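You operate a simulated robot arm through the tools that you are given. There is no shell and no other tool.

You run a simulated two-armed robot. Do the job below in one go: nothing can be reset, and whatever is moved stays where it is left.

TASK
Staying locked off, give the chain three oil shots and wipe the drip.
Fine: exactly three, valve at feed for them and off after; cloth put back. What is to be rubbed or washed off counts as gone when no trace of it is left.

It is judged by the outcome, as a careful person would: the job done as asked, and still so three seconds after it is handed in. It fails if anything else is knocked over, pushed out of place, dropped, spilled or broken. Flat cloth is picked up by pressing the open fingertips on it (5 to 10 N) and closing them slowly along it; thin cloth reads only 2 to 8 mm in the jaws.

THE ROBOT
Two 7-joint arms with two-finger parallel grippers on one trunk that stands fixed in place. Base frame: the origin is at the foot of the trunk, x ahead of it, y to its left, z up. Readings come in cm, rad, newtons and seconds.
The left shoulder is at [13.9, 17.4, 101.4], the right one opposite. With the tool pointing down near the work surface each hand reaches from about 10 to 76 cm from the base axis, measured 20 degrees to its own side. Payload 3.6 kg a hand.
The tool frame of a hand sits at the grasp point between the pads (the TCP): z along the fingers, y along the line on which they close. The tips reach 3 cm beyond it. The gripper opens to 11 cm. The fingers are 2 cm wide and 1 cm thick; the gripper's body (4.8 by 11.2 cm) begins 5.5 cm behind the TCP.
Orientation is that of the tool frame in the base frame, as [roll, pitch, yaw] about the fixed x, y, z axes, in that order (R = Rz(yaw) Ry(pitch) Rx(roll)). With the fingers straight down and closing along the base's y, the tool's x points along the base's -x, its y along +y and its z along -z.

THE INTERFACE
- The arms move only by the tool step_arm. It takes "left_moves", "right_moves" or both (then of equal length, played together; a hand with none holds still); each is a list of rows, each a list of 3 entries, a list of its own where there are three numbers: the shift along the tool's x, y, z in units of 250 mm (1.0 is 250 mm), then the turn, a rotation vector about the tool's x, y, z in units of 120 degrees (1.0 is 120 degrees), then the finger opening in cm, from 0 to 11. In form: [[[dx, dy, dz], [wx, wy, wz], hand], ...]. A call has 1 to 20 rows; each row is the pose to reach, as a shift and turn from the pose commanded when the call began, along the tool's axes at that moment. A call with a number of a shift or a turn outside -1 to 1 is refused whole. Each row takes 0.2 s and may step no farther than 5 cm and 0.15 rad from the row before; otherwise, or with a gripper value out of range, the whole call is refused. Where a pose cannot be reached the arm comes as near as it can. A force on the tool above 40 N (or 10 N above the force at the start of the call, whichever is more), or a blocked arm, ends the call early, and 0.2 s more pass. The fingers move at their own pace (about 15.3 cm/s each) and stop on an object; they squeeze with about 34 N. The grip force told is the motor's: it shows also when the fingers shut on nothing. Time passes only in rows, and 0.2 s behind the last, so rows that repeat a pose let the fingers close. The reply holds the time, the measured pose of the TCP, the force on the tool along the base axes, the opening and the grip force, in the units named above and with some noise, with the torque about the TCP (base axes, N m) and any sound that the robot's microphone picked up, and new pictures: "pictures" is both (left out), scene, wrist or none (wrist: the cameras of the hands that moved).
- Cameras (640 x 400 px; columns grow to the right, rows downward): "scene" is now at [24.49, -4.32, 118.56]; the picture's right is [-0.48, -0.88, 0.00], its down [-0.50, 0.28, -0.82] and it looks along [0.72, -0.40, -0.57] (base axes); focal length 237 px, centre (320, 200). "left" rides on the left gripper at [7.2, -1.7, -10.3] in its tool frame; the picture's right is [0.23, 0.97, 0.00], its down [-0.76, 0.18, -0.62] and it looks along [-0.61, 0.14, 0.78] (tool axes); focal length 222 px, centre (320, 200). "right" rides on the right gripper at [7.2, 1.7, -10.3] in its tool frame; the picture's right is [-0.23, 0.97, 0.00], its down [-0.76, -0.18, -0.62] and it looks along [-0.61, -0.14, 0.78] (tool axes); focal length 222 px, centre (320, 200). There is no depth. A picture from a camera that has moved, and an enlarged one, comes with that camera's place and axes in the base frame and with its lens.
- move_column(by): slides the trunk up (or, below 0, down) by that many cm; the arms and the scene camera ride with it, the base frame stays. It gives what a move gives, with no picture.
- aim_head(pan, tilt): turns the head with the scene camera to pan (to the left, within 1.501 rad either way) and tilt (down, from -0.506 to 1.204), counted from straight ahead of the robot. It gives what a move gives, and a new picture of the scene camera.
- inspect(camera, box): a new picture of the part [left, top, right, bottom] of that camera's present view, enlarged. It takes no simulated time.
- finish_job(): hands the job in; it is judged then, once.

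Nothing tells you positions but the pictures and the camera data. Unless the task says otherwise, let go and move clear before handing in.

The tools are called after ">>>" as a command line: name --argument value ..., lists and objects as JSON in quotes. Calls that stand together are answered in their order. step_arm: Moves the arms, as the interface text tells. Its arguments: {"type":"object","properties":{"left_moves":{"type":"array"},"right_moves":{"type":"array"},"pictures":{"type":"string","enum":["both","scene","wrist","none"]}},"required":[]} The other tools are called the same way: move_column (by) slides the trunk up or down; aim_head (pan, tilt) turns the head that bears the scene camera; inspect (camera, box) takes an enlarged picture of a part of a camera's view; finish_job () hands the job in.

At the start:

```text
time: 0.0
left_tool_pos: [47.24, 2.07, 103.31]
left_tcp_rot: [3.142, 0.0, 3.141]
left_ft_force: [0.0, -0.9, 0.2]
left_moment: [0.03, 0.02, -0.01]
left_finger_gap: 11.03
left_grip_force: 0.1
right_tool_pos: [45.36, -36.37, 101.18]
right_tcp_rot: [-3.139, -0.001, -3.141]
right_ft_force: [-0.1, -0.1, -0.2]
right_moment: [0.02, 0.01, 0.0]
right_finger_gap: 11.0
right_grip_force: 0.0
trunk travel left (down, up): [-13.4, 62.9]
head pan, tilt: [-0.504, 0.604]
```

scene: 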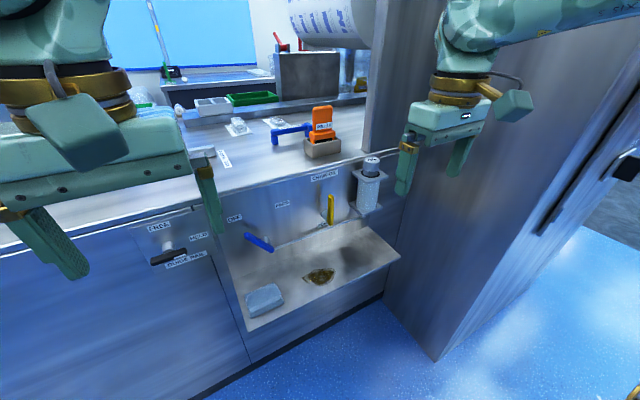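
right: 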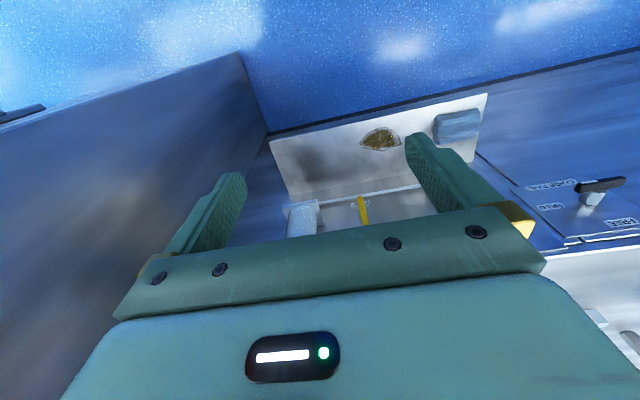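
left: 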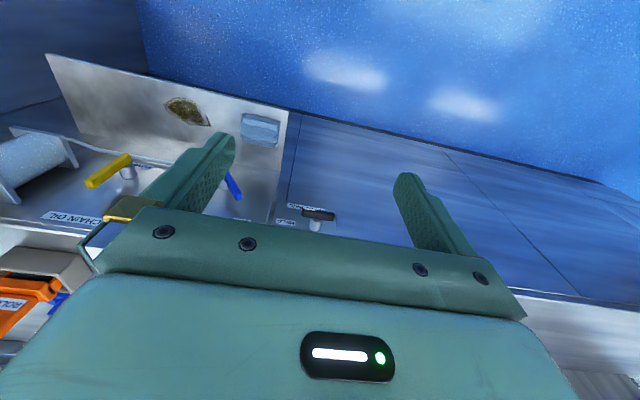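

I see a machine front with an oil panel (blue lever, yellow lever, tray with an oil stain and a folded cloth) and a lock-off switch on the left. I'll enlarge the views before moving anything.

>>> inspect --camera "scene" --box '[210, 150, 410, 275]'

>>> inspect --camera "scene" --box '[210, 80, 400, 200]'

>>> inspect --camera "scene" --box '[120, 190, 260, 280]'

>>> inspect --camera "scene" --box '[220, 220, 400, 335]'

>>> inspect --camera "left" --box '[0, 40, 340, 250]'

```text
3.20 times, centred on (310, 212) of scene
camera zoom: at [24.49, -4.32, 118.56], right [-0.48, -0.88, 0.0], down [-0.5, 0.28, -0.82], along [0.72, -0.4, -0.57], focal length 760 px, centre (352, 160)
```

zoom: 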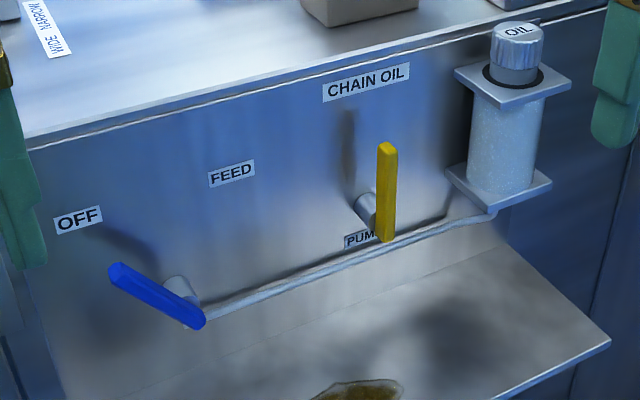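

```text
3.33 times, centred on (305, 140) of scene
camera zoom: at [24.49, -4.32, 118.56], right [-0.48, -0.88, 0.0], down [-0.5, 0.28, -0.82], along [0.72, -0.4, -0.57], focal length 791 px, centre (370, 400)
```

zoom: 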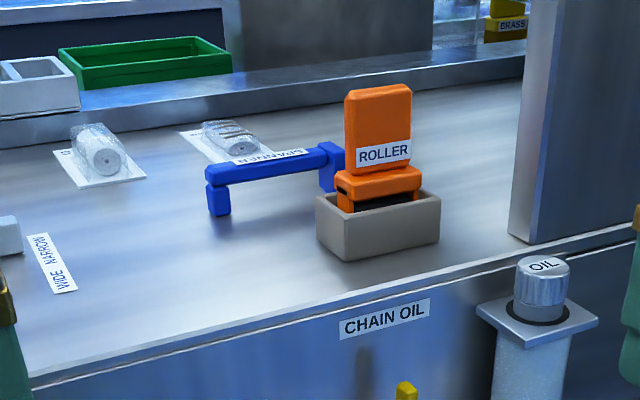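

```text
4.44 times, centred on (190, 235) of scene
camera zoom: at [24.49, -4.32, 118.56], right [-0.48, -0.88, 0.0], down [-0.5, 0.28, -0.82], along [0.72, -0.4, -0.57], focal length 1055 px, centre (898, 44)
```

zoom: 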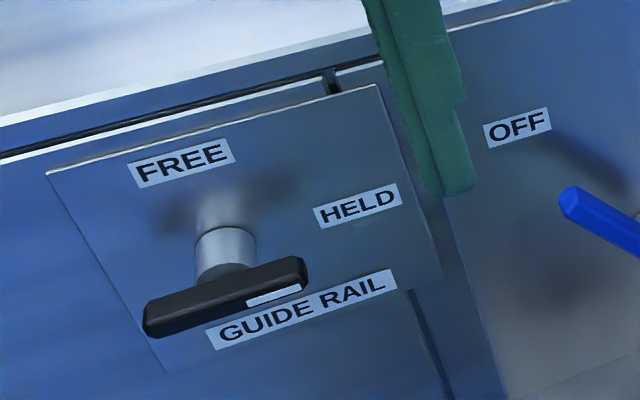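

```text
3.48 times, centred on (310, 278) of scene
camera zoom: at [24.49, -4.32, 118.56], right [-0.48, -0.88, 0.0], down [-0.5, 0.28, -0.82], along [0.72, -0.4, -0.57], focal length 826 px, centre (355, -70)
```

zoom: 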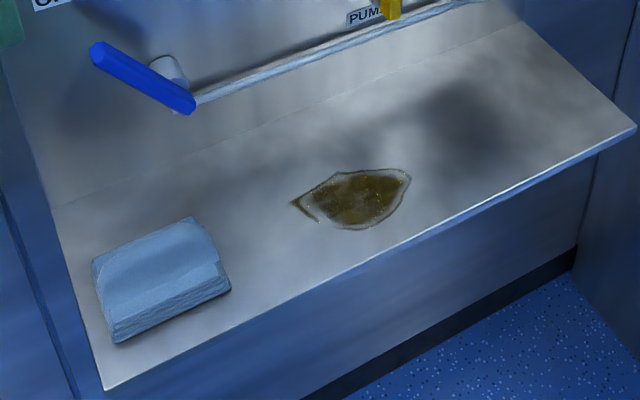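

```text
1.88 times, centred on (170, 145) of left
camera zoom: at [40.01, 0.33, 113.7], right [-0.23, 0.97, 0.0], down [0.76, 0.18, 0.62], along [0.61, 0.14, -0.78], focal length 418 px, centre (602, 304)
```

zoom: 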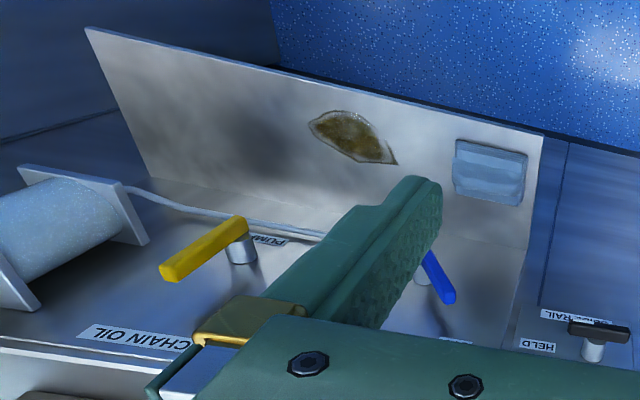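

The panel has OFF/FEED above the blue valve lever, which sits near y -9..-15, z 71..80. The yellow pump lever is at y≈-33, z 71..83, and the tray top is at z≈60 with the cloth at (63,-9) and the drip at (63,-26). I'll pitch the right hand forward 45° and bring it nearer for a level look at the levers.

>>> step_arm --right_moves '[[[-0.03, 0.076, 0.087], [0, -0.0625, 0], 11], [[-0.06, 0.152, 0.174], [0, -0.125, 0], 11], [[-0.09, 0.228, 0.26], [0, -0.1875, 0], 11], [[-0.12, 0.304, 0.347], [0, -0.25, 0], 11], [[-0.15, 0.38, 0.433], [0, -0.3125, 0], 11], [[-0.184, 0.456, 0.52], [0, -0.375, 0], 11]]' --pictures "both"

```text
time: 1.4
left_tool_pos: [47.3, 2.08, 103.35]
left_tcp_rot: [-3.141, -0.001, 3.141]
left_ft_force: [0.1, 0.2, 0.1]
left_moment: [0.0, -0.02, 0.02]
left_finger_gap: 11.02
left_grip_force: 0.0
right_tool_pos: [51.67, -24.96, 87.91]
right_tcp_rot: [3.141, 0.785, -3.14]
right_ft_force: [0.2, 0.6, -0.6]
right_moment: [0.03, 0.04, -0.01]
right_finger_gap: 11.01
right_grip_force: 0.1
right hand out of reach, approached as far as the arm can: row 6
trunk travel left (down, up): [-13.4, 62.9]
head pan, tilt: [-0.504, 0.604]
camera scene: at [24.6, -4.3, 118.52], right [-0.48, -0.88, 0.0], down [-0.5, 0.27, -0.82], along [0.72, -0.4, -0.57], focal length 237 px, centre (320, 200)
camera right: at [39.31, -23.23, 90.09], right [0.16, 0.97, 0.16], down [0.1, -0.18, 0.98], along [0.98, -0.14, -0.13], focal length 222 px, centre (320, 200)
```

scene: 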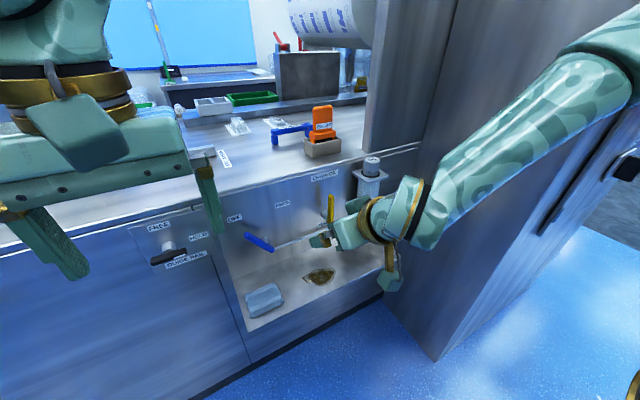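
right: 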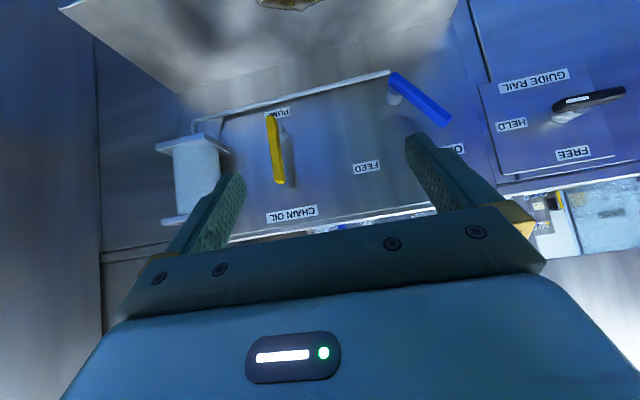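

The right hand stopped slightly short of the asked pose, with its forearm out to the right. I'll zoom in on the levers from here.

>>> inspect --camera "right" --box '[160, 60, 360, 230]'

>>> inspect --camera "right" --box '[340, 50, 500, 200]'

>>> inspect --camera "scene" --box '[270, 120, 430, 300]'

```text
2.35 times, centred on (260, 145) of right
camera zoom: at [39.31, -23.23, 90.09], right [0.16, 0.97, 0.16], down [0.1, -0.18, 0.98], along [0.98, -0.14, -0.13], focal length 523 px, centre (461, 329)
```

zoom: 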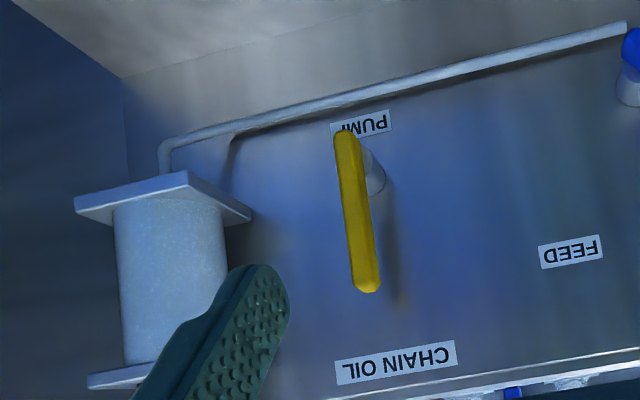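

```text
2.67 times, centred on (420, 125) of right
camera zoom: at [39.31, -23.23, 90.09], right [0.16, 0.97, 0.16], down [0.1, -0.18, 0.98], along [0.98, -0.14, -0.13], focal length 592 px, centre (53, 400)
```

zoom: 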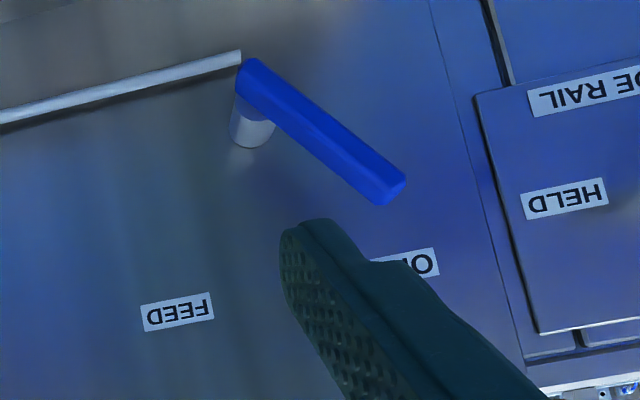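

```text
2.22 times, centred on (350, 210) of scene
camera zoom: at [24.6, -4.3, 118.52], right [-0.48, -0.88, 0.0], down [-0.5, 0.27, -0.82], along [0.72, -0.4, -0.57], focal length 528 px, centre (253, 178)
```

zoom: 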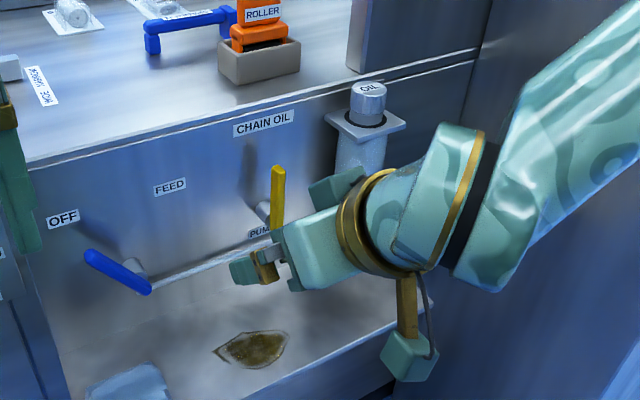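

The yellow lever is vertical at (69.4,-32.8), z 73–83. The blue lever pivots near (y -14, z 73), and its tip at OFF is about (69.4,-9.5,79). I'll send the left hand out to the left and stage the right hand, fingers shut, in front of and to the left of the blue lever, keeping clear of the guide-rail knob.

>>> step_arm --left_moves '[[[0, 0.15, 0], [0, 0, 0], 11], [[0, 0.3, 0], [0, 0, 0], 11], [[0, 0.45, 0], [0, 0, 0], 11], [[0, 0.6, 0], [0, 0, 0], 11], [[0, 0.75, 0], [0, 0, 0], 11], [[0, 0.8, 0], [0, 0, 0], 11]]' --right_moves '[[[0, 0, 0.1], [0, 0, 0], 0], [[-0.02, 0.15, 0.2], [0, 0, 0], 0], [[-0.04, 0.3, 0.28], [0, 0, 0], 0], [[-0.06, 0.45, 0.36], [0, 0, 0], 0], [[-0.08, 0.6, 0.43], [0, 0, 0], 0], [[-0.1, 0.76, 0.5], [0, 0, 0], 0]]' --pictures "both"

```text
time: 2.8
left_tool_pos: [47.32, 21.01, 103.46]
left_tcp_rot: [-3.14, 0.006, -3.138]
left_ft_force: [-0.3, 0.5, -0.2]
left_moment: [0.02, 0.02, -0.03]
left_finger_gap: 11.02
left_grip_force: 0.0
left hand out of reach, approached as far as the arm can: row 5, 6
right_tool_pos: [60.34, -11.33, 82.39]
right_tcp_rot: [3.141, 0.783, 3.141]
right_ft_force: [0.9, -1.0, -0.2]
right_moment: [0.0, -0.04, 0.01]
right_finger_gap: 0.0
right_grip_force: 34.1
right hand out of reach, approached as far as the arm can: row 5, 6
trunk travel left (down, up): [-13.4, 62.9]
head pan, tilt: [-0.504, 0.604]
camera scene: at [24.5, -4.32, 118.56], right [-0.48, -0.88, 0.0], down [-0.5, 0.28, -0.82], along [0.72, -0.4, -0.57], focal length 237 px, centre (320, 200)
camera right: at [48.03, -9.67, 84.45], right [0.16, 0.97, 0.16], down [0.1, -0.18, 0.98], along [0.98, -0.14, -0.12], focal length 222 px, centre (320, 200)
camera left: at [40.05, 19.37, 113.66], right [-0.23, 0.97, 0.0], down [0.76, 0.18, 0.63], along [0.61, 0.14, -0.78], focal length 222 px, centre (320, 200)
```

scene: 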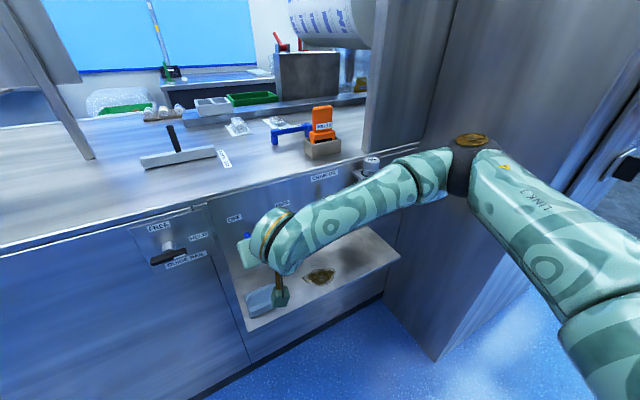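
right: 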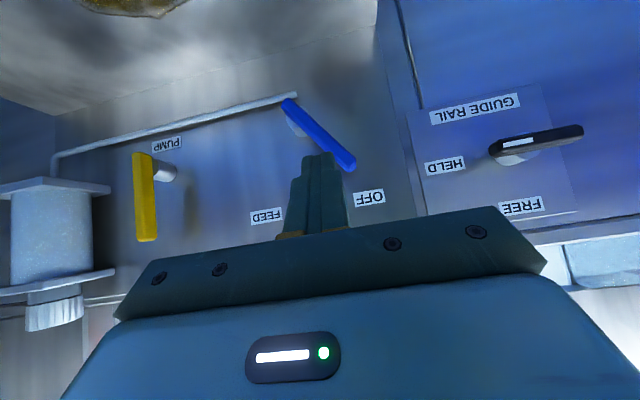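
left: 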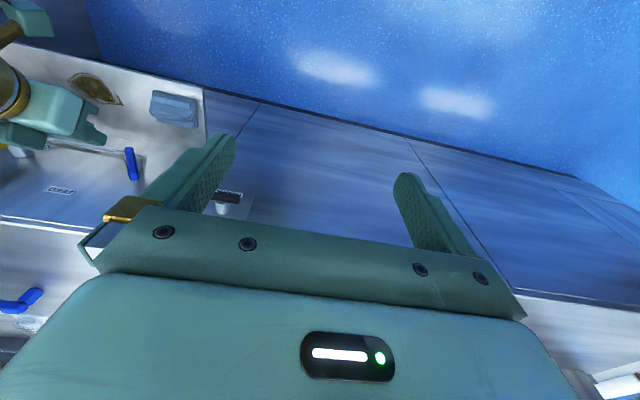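

The right hand stopped at y≈-11, short of what I asked, but opening to 8 cm there will straddle the blue lever. I'll open and edge forward while watching the pose.

>>> step_arm --right_moves '[[[0, 0, 0], [0, 0, 0], 8], [[-0.042, 0, 0.099], [0, 0, 0], 8], [[-0.042, 0, 0.099], [0, 0, 0], 8]]' --pictures "both"

```text
time: 3.6
left_tool_pos: [47.36, 21.0, 103.49]
left_tcp_rot: [-3.139, 0.006, -3.137]
left_ft_force: [0.3, -0.4, 1.0]
left_moment: [0.0, 0.0, -0.01]
left_finger_gap: 10.98
left_grip_force: 0.1
right_tool_pos: [62.65, -12.05, 81.46]
right_tcp_rot: [-3.141, 0.786, 3.141]
right_ft_force: [0.0, -0.3, -0.5]
right_moment: [0.01, 0.03, -0.01]
right_finger_gap: 8.02
right_grip_force: 0.1
right hand out of reach, approached as far as the arm can: row 2, 3
trunk travel left (down, up): [-13.4, 62.9]
head pan, tilt: [-0.504, 0.604]
camera scene: at [24.48, -4.3, 118.57], right [-0.48, -0.88, 0.0], down [-0.5, 0.27, -0.82], along [0.72, -0.4, -0.57], focal length 237 px, centre (320, 200)
camera right: at [50.33, -10.41, 83.65], right [0.16, 0.97, 0.16], down [0.1, -0.18, 0.98], along [0.98, -0.14, -0.12], focal length 222 px, centre (320, 200)
```

scene: 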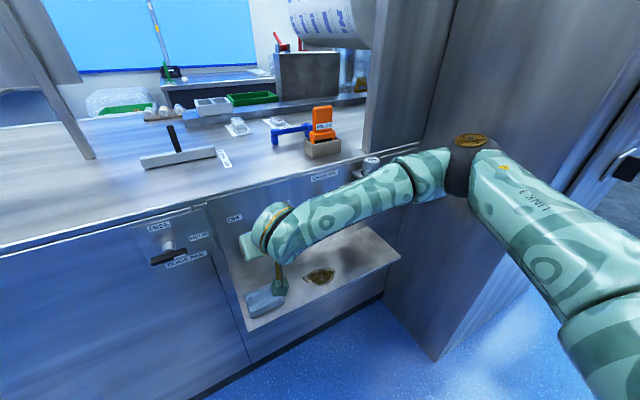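
right: 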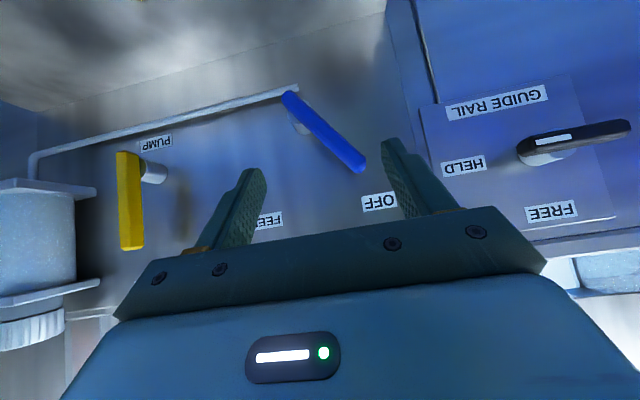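

The reach to the left is limited by the wrist with the hand pointing straight ahead. I'll yaw it 30° to the left, shut the fingers and move to just left of the blue lever, still in front of it.

>>> step_arm --right_moves '[[[0.01, 0.02, 0.0], [-0.044, 0, -0.044], 0], [[0.02, 0.05, 0.0], [-0.088, 0, -0.088], 0], [[0.03, 0.1, 0.0], [-0.132, 0, -0.132], 0], [[0.047, 0.15, 0.01], [-0.177, 0, -0.177], 0], [[0.047, 0.2, 0.01], [-0.177, 0, -0.177], 0]]' --pictures "both"

```text
time: 4.8
left_tool_pos: [47.28, 21.07, 103.34]
left_tcp_rot: [-3.14, 0.004, -3.136]
left_ft_force: [-0.2, 0.2, 0.0]
left_moment: [-0.02, 0.0, -0.02]
left_finger_gap: 11.01
left_grip_force: 0.0
right_tool_pos: [62.03, -6.95, 80.44]
right_tcp_rot: [-3.14, 0.785, -2.618]
right_ft_force: [-0.4, -0.1, -0.1]
right_moment: [0.02, -0.01, 0.0]
right_finger_gap: 0.0
right_grip_force: 33.5
trunk travel left (down, up): [-13.4, 62.9]
head pan, tilt: [-0.504, 0.604]
camera scene: at [24.51, -4.3, 118.55], right [-0.48, -0.88, 0.0], down [-0.5, 0.27, -0.82], along [0.72, -0.4, -0.57], focal length 237 px, centre (320, 200)
camera right: at [50.53, -11.79, 82.69], right [-0.35, 0.92, 0.16], down [0.17, -0.1, 0.98], along [0.92, 0.37, -0.12], focal length 222 px, centre (320, 200)
```

scene: 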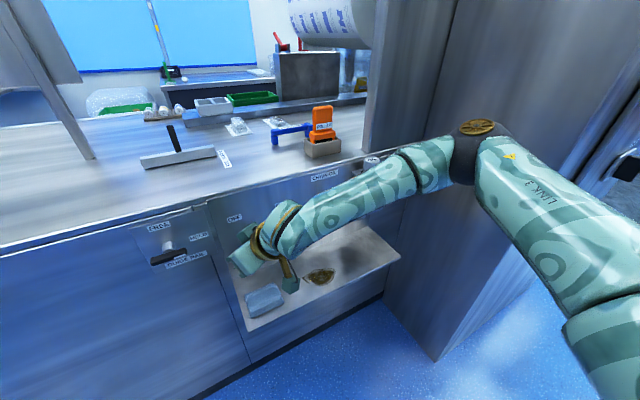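
right: 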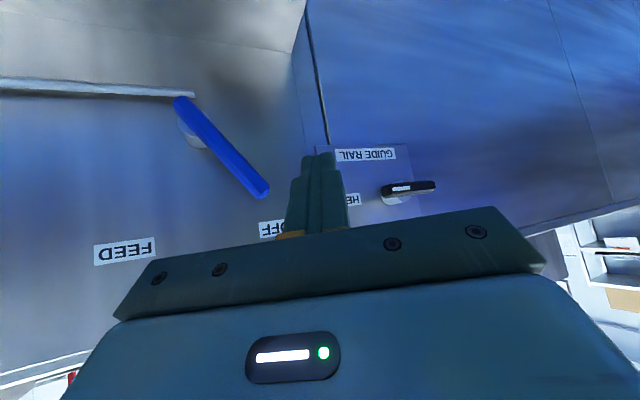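

That pose was reached. Next the fist goes straight in beside the lever, toward about (69.2,-6.2,80).

>>> step_arm --right_moves '[[[-0.058, -0.04, 0.066], [0, 0, 0], 0], [[-0.117, -0.079, 0.133], [0, 0, 0], 0], [[-0.175, -0.118, 0.2], [0, 0, 0], 0], [[-0.175, -0.118, 0.2], [0, 0, 0], 0]]' --pictures "both"

>>> inspect --camera "right" --box '[160, 60, 480, 260]'

>>> inspect --camera "scene" --box '[190, 180, 350, 280]'

```text
time: 5.8
left_tool_pos: [47.12, 21.21, 103.49]
left_tcp_rot: [-3.139, 0.008, -3.136]
left_ft_force: [0.3, 0.4, -0.1]
left_moment: [0.0, 0.01, 0.01]
left_finger_gap: 11.01
left_grip_force: 0.0
right_tool_pos: [67.67, -8.44, 81.14]
right_tcp_rot: [3.141, 0.789, -2.616]
right_ft_force: [-13.7, 4.4, 3.9]
right_moment: [0.11, 0.22, 0.03]
right_finger_gap: 0.0
right_grip_force: 34.1
right hand out of reach, approached as far as the arm can: row 2, 3, 4
trunk travel left (down, up): [-13.4, 62.9]
head pan, tilt: [-0.504, 0.604]
camera scene: at [24.29, -4.24, 118.61], right [-0.48, -0.88, 0.0], down [-0.5, 0.27, -0.82], along [0.72, -0.4, -0.57], focal length 237 px, centre (320, 200)
camera right: at [56.15, -13.27, 83.29], right [-0.35, 0.92, 0.16], down [0.17, -0.11, 0.98], along [0.92, 0.37, -0.12], focal length 222 px, centre (320, 200)
```

scene: 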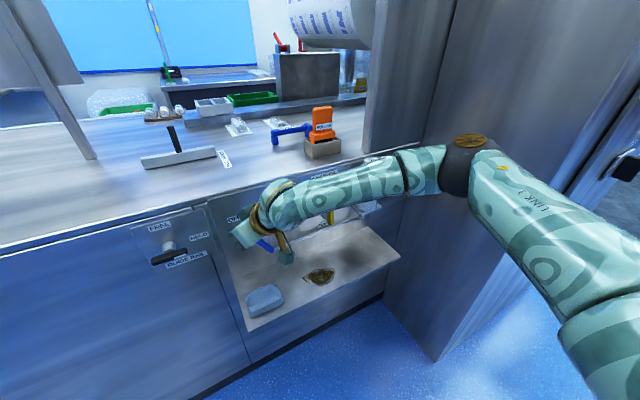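
right: 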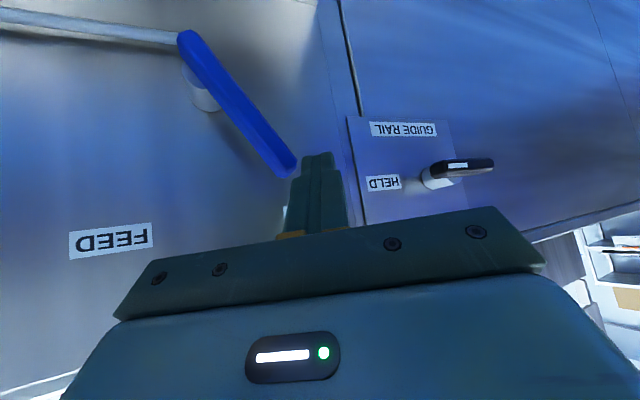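

```text
2.00 times, centred on (320, 160) of right
camera zoom: at [56.15, -13.27, 83.29], right [-0.35, 0.92, 0.16], down [0.17, -0.11, 0.98], along [0.92, 0.37, -0.12], focal length 444 px, centre (320, 280)
```

zoom: 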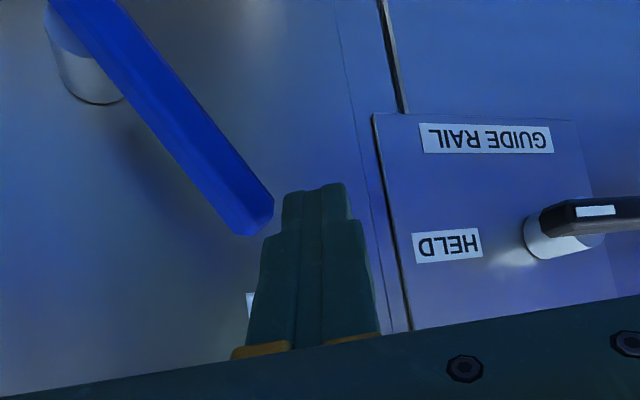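

```text
4.00 times, centred on (270, 230) of scene
camera zoom: at [24.29, -4.24, 118.61], right [-0.48, -0.88, 0.0], down [-0.5, 0.27, -0.82], along [0.72, -0.4, -0.57], focal length 950 px, centre (520, 80)
```

zoom: 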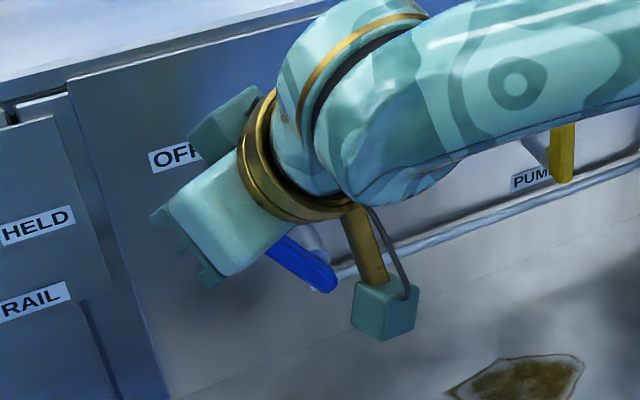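

The fist has touched the lever's tip and the wrist is limited again. I'll back off and take a steeper, more downward hand (about 15° from vertical), which should reach the left side of the lever more easily.

>>> step_arm --right_moves '[[[0.045, 0.06, -0.102], [0, 0, 0], 0], [[0.09, 0.12, -0.203], [0, 0, 0], 0], [[0.1, 0.06, -0.23], [0.044, 0, 0.044], 0], [[0.11, 0.0, -0.26], [0.088, 0, 0.088], 0], [[0.12, -0.03, -0.29], [0.132, 0, 0.132], 0], [[0.133, -0.053, -0.302], [0.177, 0, 0.177], 0]]' --pictures "none"

```text
time: 7.2
left_tool_pos: [47.32, 21.09, 103.42]
left_tcp_rot: [-3.14, 0.005, -3.137]
left_ft_force: [-0.8, 0.8, -0.2]
left_moment: [0.04, -0.02, -0.04]
left_finger_gap: 10.99
left_grip_force: 0.0
right_tool_pos: [61.76, -13.72, 83.83]
right_tcp_rot: [-3.141, 0.785, 3.141]
right_ft_force: [-0.6, 0.9, 0.0]
right_moment: [0.0, 0.01, -0.03]
right_finger_gap: 0.0
right_grip_force: 34.6
trunk travel left (down, up): [-13.4, 62.9]
head pan, tilt: [-0.504, 0.604]
```

Now I'll tip the hand back toward vertical, raised and shifted left.

>>> step_arm --right_moves '[[[-0.039, 0.0, -0.02], [0, 0.0625, 0], 0], [[-0.078, 0.05, -0.041], [0, 0.125, 0], 0], [[-0.117, 0.12, -0.062], [0, 0.1875, 0], 0], [[-0.156, 0.22, -0.082], [0, 0.25, 0], 0], [[-0.156, 0.26, -0.082], [0, 0.25, 0], 0]]' --pictures "both"

```text
time: 8.4
left_tool_pos: [47.2, 21.16, 103.37]
left_tcp_rot: [3.141, 0.005, -3.137]
left_ft_force: [0.8, 0.2, 0.2]
left_moment: [-0.02, 0.03, -0.01]
left_finger_gap: 11.01
left_grip_force: 0.1
right_tool_pos: [61.44, -13.95, 87.76]
right_tcp_rot: [-3.141, 0.284, 3.141]
right_ft_force: [-0.2, -0.4, -0.1]
right_moment: [0.0, 0.0, -0.03]
right_finger_gap: 0.0
right_grip_force: 33.9
right hand out of reach, approached as far as the arm can: row 3, 4, 5
trunk travel left (down, up): [-13.4, 62.9]
head pan, tilt: [-0.504, 0.604]
camera scene: at [24.48, -4.29, 118.57], right [-0.48, -0.88, 0.0], down [-0.5, 0.27, -0.82], along [0.72, -0.4, -0.57], focal length 237 px, centre (320, 200)
camera right: at [51.59, -12.26, 95.58], right [0.22, 0.97, 0.06], down [0.55, -0.18, 0.81], along [0.8, -0.14, -0.58], focal length 222 px, centre (320, 200)
```

scene: 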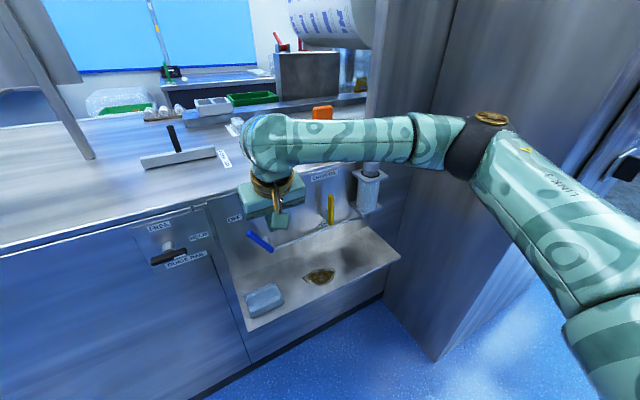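
right: 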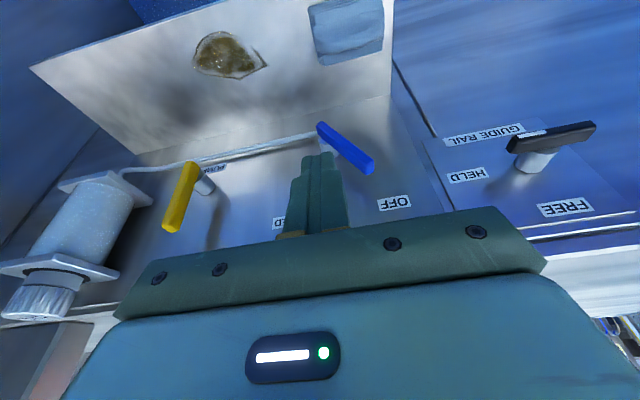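

The limit looks like the wrist-roll joint: with the forearm coming from the right, yaw to the left frees it. I'll roll the hand -90° about its own axis, still clear of everything, and shift left.

>>> step_arm --right_moves '[[[0, 0, 0], [0, 0, -0.068], 0], [[0, 0, 0], [0, 0, -0.136], 0], [[0, 0, 0], [0, 0, -0.204], 0], [[0, 0.03, 0], [0, 0, -0.272], 0], [[0, 0.06, 0], [0, 0, -0.34], 0], [[0, 0.1, 0], [0, 0, -0.408], 0], [[0, 0.14, 0], [0, 0, -0.476], 0], [[0, 0.18, 0], [0, 0, -0.544], 0], [[0, 0.22, 0], [0, 0, -0.612], 0], [[0, 0.26, 0], [0, 0, -0.68], 0], [[0, 0.3, 0], [0, 0, -0.75], 0]]' --pictures "both"

```text
time: 10.8
left_tool_pos: [47.66, 20.93, 103.26]
left_tcp_rot: [3.14, 0.002, -3.137]
left_ft_force: [0.9, -0.2, 0.0]
left_moment: [0.03, 0.03, -0.01]
left_finger_gap: 11.0
left_grip_force: 0.0
right_tool_pos: [61.13, -14.58, 89.13]
right_tcp_rot: [-2.882, 0.001, -1.57]
right_ft_force: [-1.1, -0.5, -0.8]
right_moment: [0.04, 0.01, 0.01]
right_finger_gap: 0.0
right_grip_force: 33.7
right hand out of reach, approached as far as the arm can: row 1, 2, 3, 4, 5, 6, 7, 8, 9, 10, 11
trunk travel left (down, up): [-13.4, 62.9]
head pan, tilt: [-0.504, 0.604]
camera scene: at [24.75, -4.43, 118.46], right [-0.48, -0.88, 0.0], down [-0.5, 0.28, -0.82], along [0.72, -0.4, -0.57], focal length 237 px, centre (320, 200)
camera right: at [56.83, -21.75, 98.7], right [-0.94, 0.23, -0.25], down [0.01, 0.76, 0.65], along [0.34, 0.61, -0.72], focal length 222 px, centre (320, 200)
```

scene: 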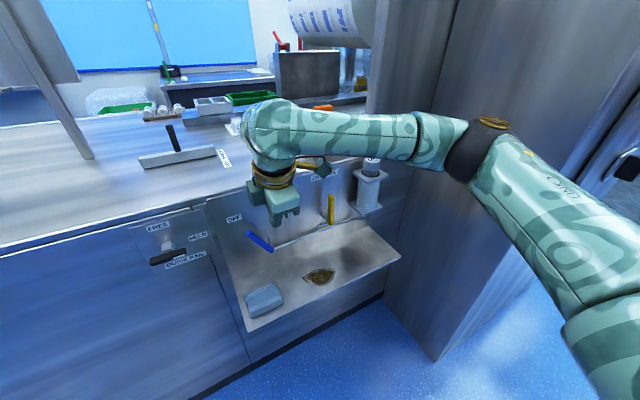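
right: 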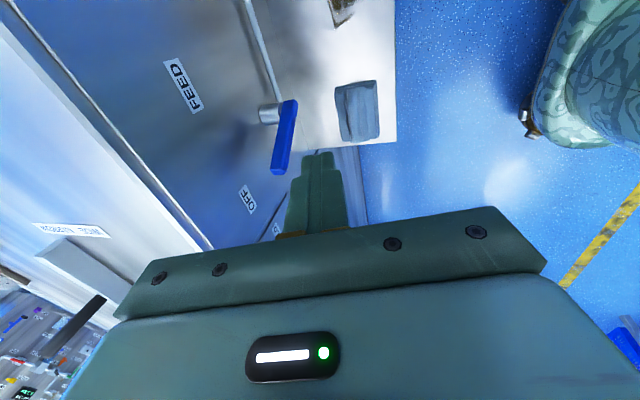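

The wrist can't go left of y≈-14 on this arm, while the left arm began well across the body. So I'll use the left arm for the blue valve and the right arm for the pump. First the right hand goes to a staging place in front of the yellow lever, unrolled.

>>> step_arm --right_moves '[[[0.076, 0.01, -0.003], [0, 0, 0.068], 0], [[0.152, 0.02, -0.005], [0, 0, 0.136], 0], [[0.228, 0.03, -0.008], [0, 0, 0.204], 0], [[0.304, 0.04, -0.01], [0, 0, 0.272], 0], [[0.38, 0.05, -0.013], [0, 0, 0.34], 0], [[0.456, 0.06, -0.015], [0, 0, 0.408], 0], [[0.532, 0.075, -0.02], [0, 0, 0.476], 0], [[0.608, 0.09, -0.022], [0, 0, 0.544], 0], [[0.684, 0.1, -0.025], [0, 0, 0.612], 0], [[0.76, 0.11, -0.028], [0, 0, 0.68], 0], [[0.84, 0.116, -0.03], [0, 0, 0.75], 0]]' --pictures "none"

>>> step_arm --left_moves '[[[-0.065, -0.12, 0.095], [0, -0.047, 0], 0], [[-0.13, -0.24, 0.19], [0, -0.094, 0], 0], [[-0.195, -0.36, 0.285], [0, -0.141, 0], 0], [[-0.26, -0.48, 0.38], [0, -0.188, 0], 0], [[-0.325, -0.6, 0.475], [0, -0.234, 0], 0], [[-0.39, -0.72, 0.57], [0, -0.281, 0], 0], [[-0.455, -0.84, 0.665], [0, -0.328, 0], 0], [[-0.52, -0.96, 0.76], [0, -0.375, 0], 0]]' --pictures "both"

```text
time: 13.2
left_tool_pos: [47.27, 21.06, 103.47]
left_tcp_rot: [-3.139, 0.006, -3.137]
left_ft_force: [-0.5, 0.6, 0.1]
left_moment: [-0.01, 0.0, 0.0]
left_finger_gap: 10.99
left_grip_force: 0.0
right_tool_pos: [58.0, -35.46, 89.1]
right_tcp_rot: [3.14, 0.264, 3.139]
right_ft_force: [-0.7, -0.5, -0.3]
right_moment: [0.0, 0.01, 0.02]
right_finger_gap: 0.0
right_grip_force: 33.8
trunk travel left (down, up): [-13.4, 62.9]
head pan, tilt: [-0.504, 0.604]
```

```text
time: 15.0
left_tool_pos: [60.51, -3.12, 84.33]
left_tcp_rot: [-3.14, 0.786, -3.14]
left_ft_force: [-0.1, 0.1, -0.6]
left_moment: [0.01, 0.0, -0.01]
left_finger_gap: 0.01
left_grip_force: 34.3
right_tool_pos: [58.11, -35.32, 89.06]
right_tcp_rot: [3.141, 0.26, 3.142]
right_ft_force: [0.3, -0.5, 0.2]
right_moment: [0.01, -0.01, -0.01]
right_finger_gap: 0.0
right_grip_force: 33.4
trunk travel left (down, up): [-13.4, 62.9]
head pan, tilt: [-0.504, 0.604]
camera scene: at [24.57, -4.36, 118.53], right [-0.48, -0.88, 0.0], down [-0.5, 0.28, -0.82], along [0.72, -0.4, -0.57], focal length 237 px, centre (320, 200)
camera left: at [47.96, -4.8, 86.51], right [-0.16, 0.97, -0.16], down [0.1, 0.18, 0.98], along [0.98, 0.14, -0.12], focal length 222 px, centre (320, 200)
```

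scene: 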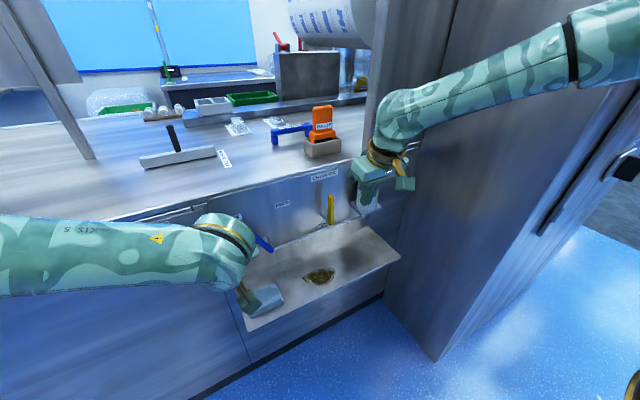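
left: 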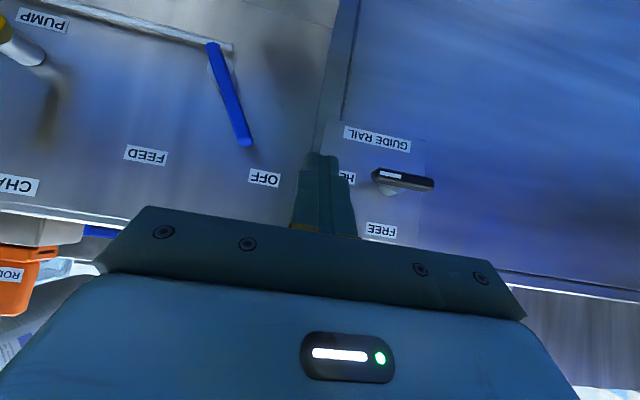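

The left hand reached its pose. Now its fist goes in on the left of the blue lever (y≈-5.5), keeping right of the guide-rail knob.

>>> step_arm --left_moves '[[[-0.03, -0.096, 0.09], [0, 0, 0], 0], [[-0.06, -0.096, 0.18], [0, 0, 0], 0], [[-0.09, -0.096, 0.27], [0, 0, 0], 0], [[-0.119, -0.096, 0.362], [0, 0, 0], 0], [[-0.119, -0.096, 0.362], [0, 0, 0], 0]]' --pictures "both"

>>> inspect --camera "left" --box '[160, 20, 480, 220]'

>>> inspect --camera "scene" --box '[190, 170, 350, 270]'

```text
time: 16.2
left_tool_pos: [68.94, -5.22, 80.08]
left_tcp_rot: [-3.141, 0.785, -3.141]
left_ft_force: [-0.3, 0.1, 0.4]
left_moment: [0.01, 0.0, 0.0]
left_finger_gap: 0.0
left_grip_force: 33.7
right_tool_pos: [58.13, -35.25, 89.16]
right_tcp_rot: [3.141, 0.263, 3.141]
right_ft_force: [0.5, -0.2, 0.4]
right_moment: [0.02, -0.03, 0.02]
right_finger_gap: 0.0
right_grip_force: 33.4
trunk travel left (down, up): [-13.4, 62.9]
head pan, tilt: [-0.504, 0.604]
camera scene: at [24.49, -4.33, 118.57], right [-0.48, -0.88, 0.0], down [-0.5, 0.28, -0.82], along [0.72, -0.4, -0.57], focal length 237 px, centre (320, 200)
camera left: at [56.4, -6.95, 82.33], right [-0.16, 0.97, -0.16], down [0.1, 0.18, 0.98], along [0.98, 0.14, -0.12], focal length 222 px, centre (320, 200)
```

scene: 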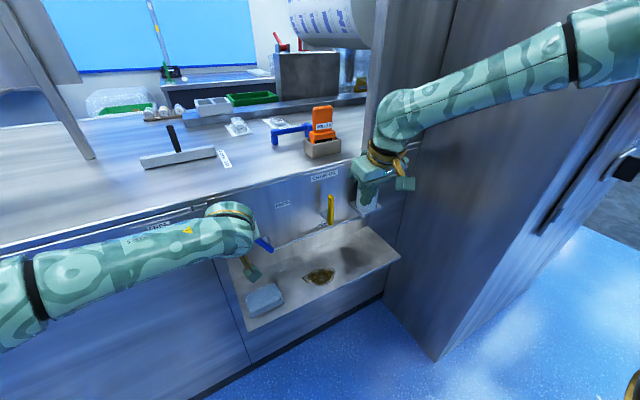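
left: 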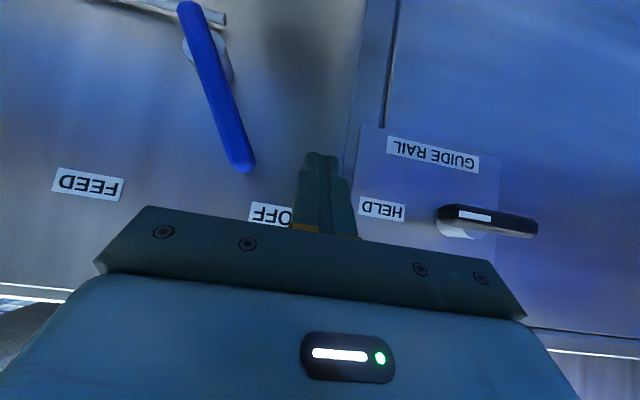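

```text
2.00 times, centred on (320, 120) of left
camera zoom: at [56.4, -6.95, 82.33], right [-0.16, 0.97, -0.16], down [0.1, 0.18, 0.98], along [0.98, 0.14, -0.12], focal length 444 px, centre (320, 360)
```

zoom: 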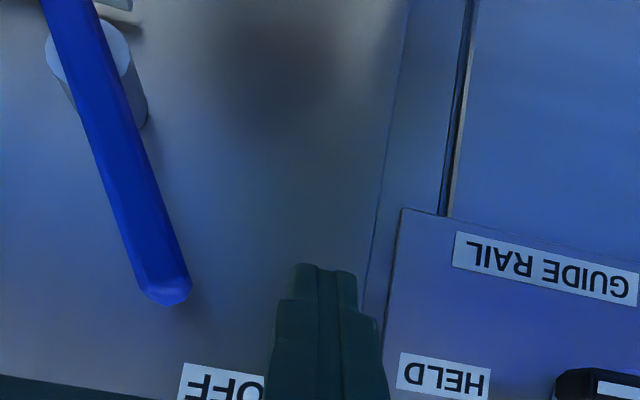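

```text
4.00 times, centred on (270, 220) of scene
camera zoom: at [24.49, -4.33, 118.57], right [-0.48, -0.88, 0.0], down [-0.5, 0.28, -0.82], along [0.72, -0.4, -0.57], focal length 950 px, centre (520, 120)
```

zoom: 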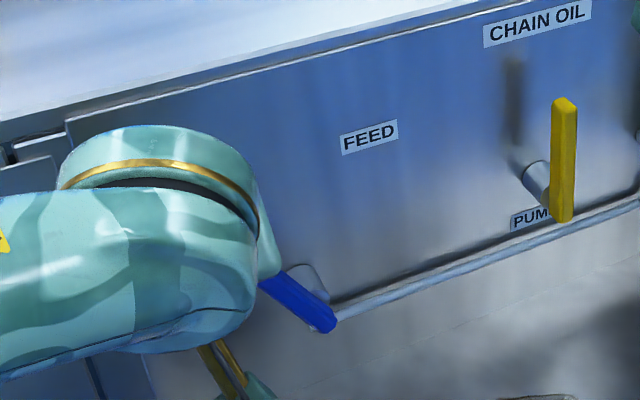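

The fist is just left of the lever. I'll lower it 1 cm and sweep slowly to the right toward FEED.

>>> step_arm --left_moves '[[[0.028, -0.05, 0.028], [0, 0, 0], 0], [[0.028, -0.1, 0.028], [0, 0, 0], 0], [[0.028, -0.15, 0.028], [0, 0, 0], 0], [[0.028, -0.2, 0.028], [0, 0, 0], 0], [[0.028, -0.25, 0.028], [0, 0, 0], 0], [[0.028, -0.3, 0.028], [0, 0, 0], 0], [[0.028, -0.35, 0.028], [0, 0, 0], 0], [[0.028, -0.39, 0.028], [0, 0, 0], 0]]' --pictures "both"

>>> inspect --camera "left" --box '[160, 20, 480, 220]'

>>> inspect --camera "scene" --box '[190, 170, 350, 270]'

```text
time: 18.0
left_tool_pos: [68.9, -15.0, 78.94]
left_tcp_rot: [-3.141, 0.785, 3.141]
left_ft_force: [-1.3, 0.7, 0.6]
left_moment: [0.0, -0.01, 0.03]
left_finger_gap: 0.02
left_grip_force: 33.9
right_tool_pos: [58.04, -35.28, 89.21]
right_tcp_rot: [3.139, 0.262, -3.141]
right_ft_force: [0.2, 0.1, 0.4]
right_moment: [-0.02, 0.01, 0.02]
right_finger_gap: 0.01
right_grip_force: 33.7
trunk travel left (down, up): [-13.4, 62.9]
head pan, tilt: [-0.504, 0.604]
camera scene: at [24.48, -4.35, 118.56], right [-0.48, -0.88, 0.0], down [-0.5, 0.28, -0.82], along [0.72, -0.4, -0.57], focal length 237 px, centre (320, 200)
camera left: at [56.48, -16.83, 81.14], right [-0.16, 0.97, -0.16], down [0.1, 0.18, 0.98], along [0.98, 0.14, -0.12], focal length 222 px, centre (320, 200)
```

scene: 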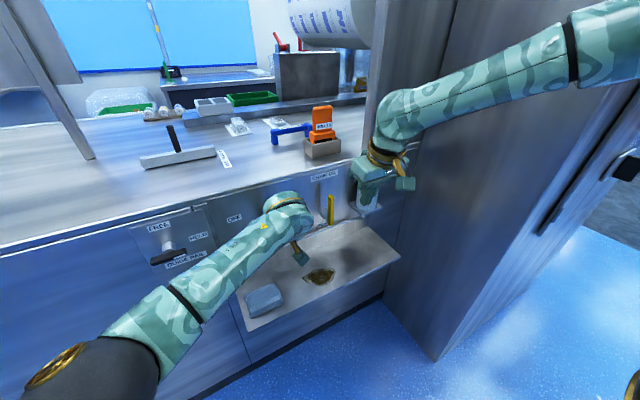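
left: 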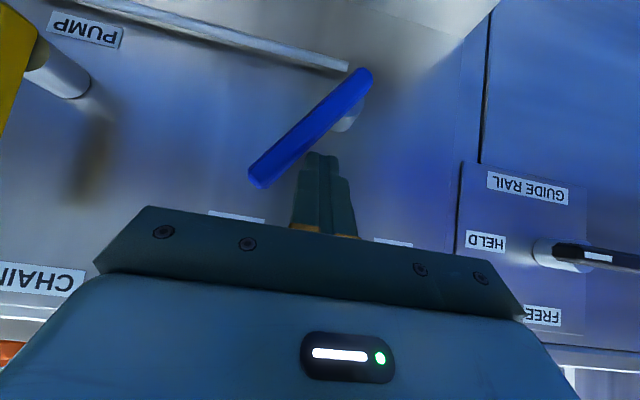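

```text
2.00 times, centred on (320, 120) of left
camera zoom: at [56.48, -16.83, 81.14], right [-0.16, 0.97, -0.16], down [0.1, 0.18, 0.98], along [0.98, 0.14, -0.12], focal length 444 px, centre (320, 360)
```

zoom: 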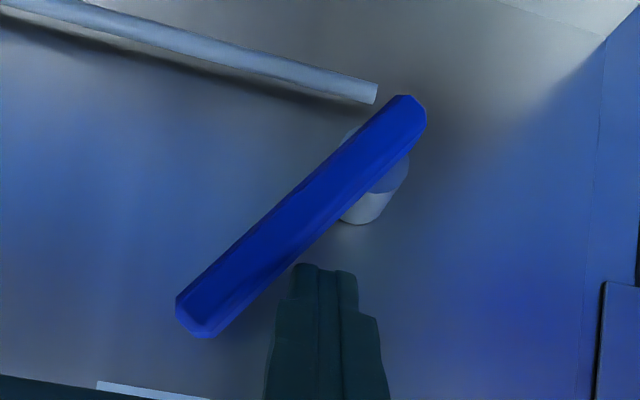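

```text
4.00 times, centred on (270, 220) of scene
camera zoom: at [24.48, -4.35, 118.56], right [-0.48, -0.88, 0.0], down [-0.5, 0.28, -0.82], along [0.72, -0.4, -0.57], focal length 950 px, centre (520, 120)
```

zoom: 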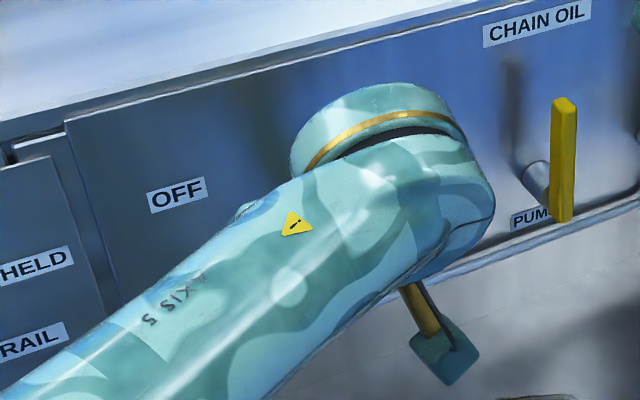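

The lever snapped over and now points at FEED, at about 33° to the right. I'll withdraw the left hand back and to the left, then check the valve from the scene camera.

>>> step_arm --left_moves '[[[0.06, 0.0, -0.1], [0, 0, 0], 0], [[0.13, 0.0, -0.2], [0, 0, 0], 0], [[0.198, 0.0, -0.311], [0, 0, 0], 0], [[0.18, 0.13, -0.39], [0, 0, 0], 0], [[0.16, 0.26, -0.47], [0, 0, 0], 0], [[0.14, 0.39, -0.55], [0, 0, 0], 0], [[0.12, 0.5, -0.62], [0, 0, 0], 0], [[0.113, 0.6, -0.68], [0, 0, 0], 0]]' --pictures "both"

>>> inspect --camera "scene" --box '[210, 160, 390, 270]'

>>> inspect --camera "right" --box '[100, 60, 500, 260]'

```text
time: 19.8
left_tool_pos: [54.97, -0.03, 89.16]
left_tcp_rot: [-3.141, 0.786, -3.141]
left_ft_force: [0.1, -0.1, 0.0]
left_moment: [-0.02, 0.04, 0.01]
left_finger_gap: 0.0
left_grip_force: 34.1
right_tool_pos: [58.07, -35.3, 89.1]
right_tcp_rot: [-3.141, 0.262, 3.141]
right_ft_force: [-1.0, 0.6, 0.3]
right_moment: [-0.02, 0.01, -0.01]
right_finger_gap: 0.0
right_grip_force: 34.2
trunk travel left (down, up): [-13.4, 62.9]
head pan, tilt: [-0.504, 0.604]
camera scene: at [24.48, -4.31, 118.56], right [-0.48, -0.88, 0.0], down [-0.5, 0.27, -0.82], along [0.72, -0.4, -0.57], focal length 237 px, centre (320, 200)
camera left: at [42.55, -1.74, 91.28], right [-0.16, 0.97, -0.16], down [0.1, 0.18, 0.98], along [0.98, 0.14, -0.12], focal length 222 px, centre (320, 200)
```

scene: 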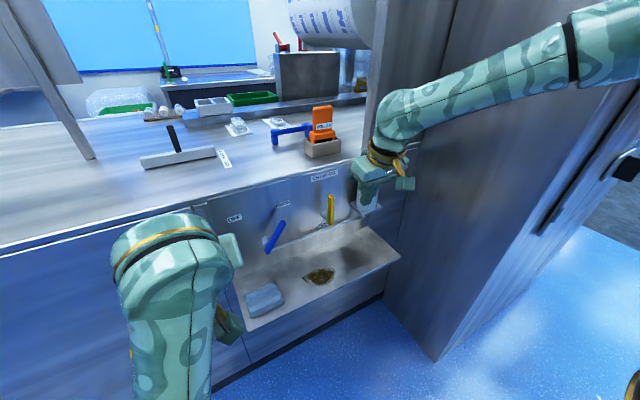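
left: 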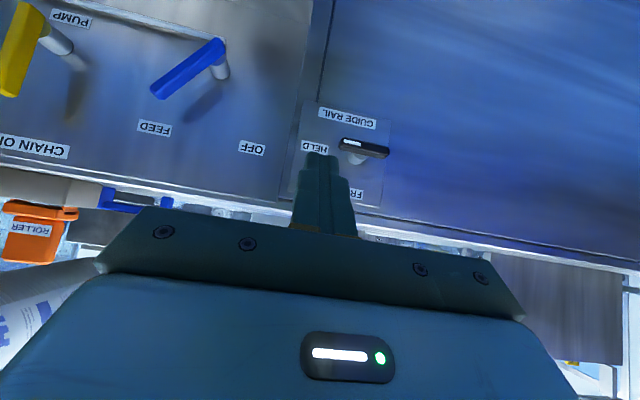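

```text
3.56 times, centred on (300, 215) of scene
camera zoom: at [24.48, -4.31, 118.56], right [-0.48, -0.88, 0.0], down [-0.5, 0.27, -0.82], along [0.72, -0.4, -0.57], focal length 844 px, centre (391, 147)
```

zoom: 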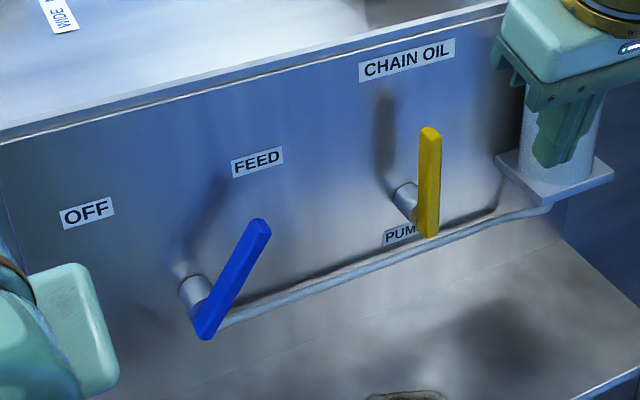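

```text
1.60 times, centred on (300, 160) of right
camera zoom: at [48.44, -33.6, 97.22], right [0.22, 0.97, 0.06], down [0.57, -0.18, 0.8], along [0.79, -0.14, -0.6], focal length 355 px, centre (352, 264)
```

zoom: 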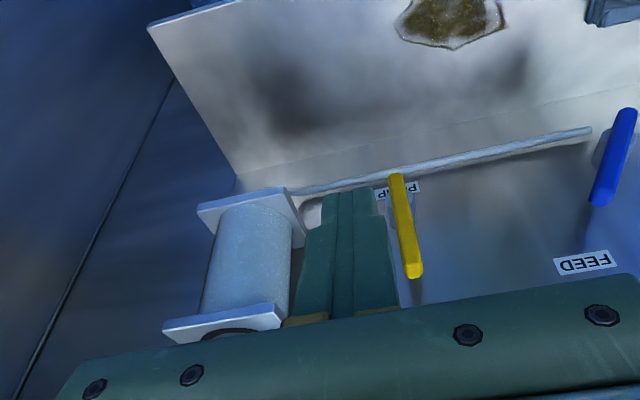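

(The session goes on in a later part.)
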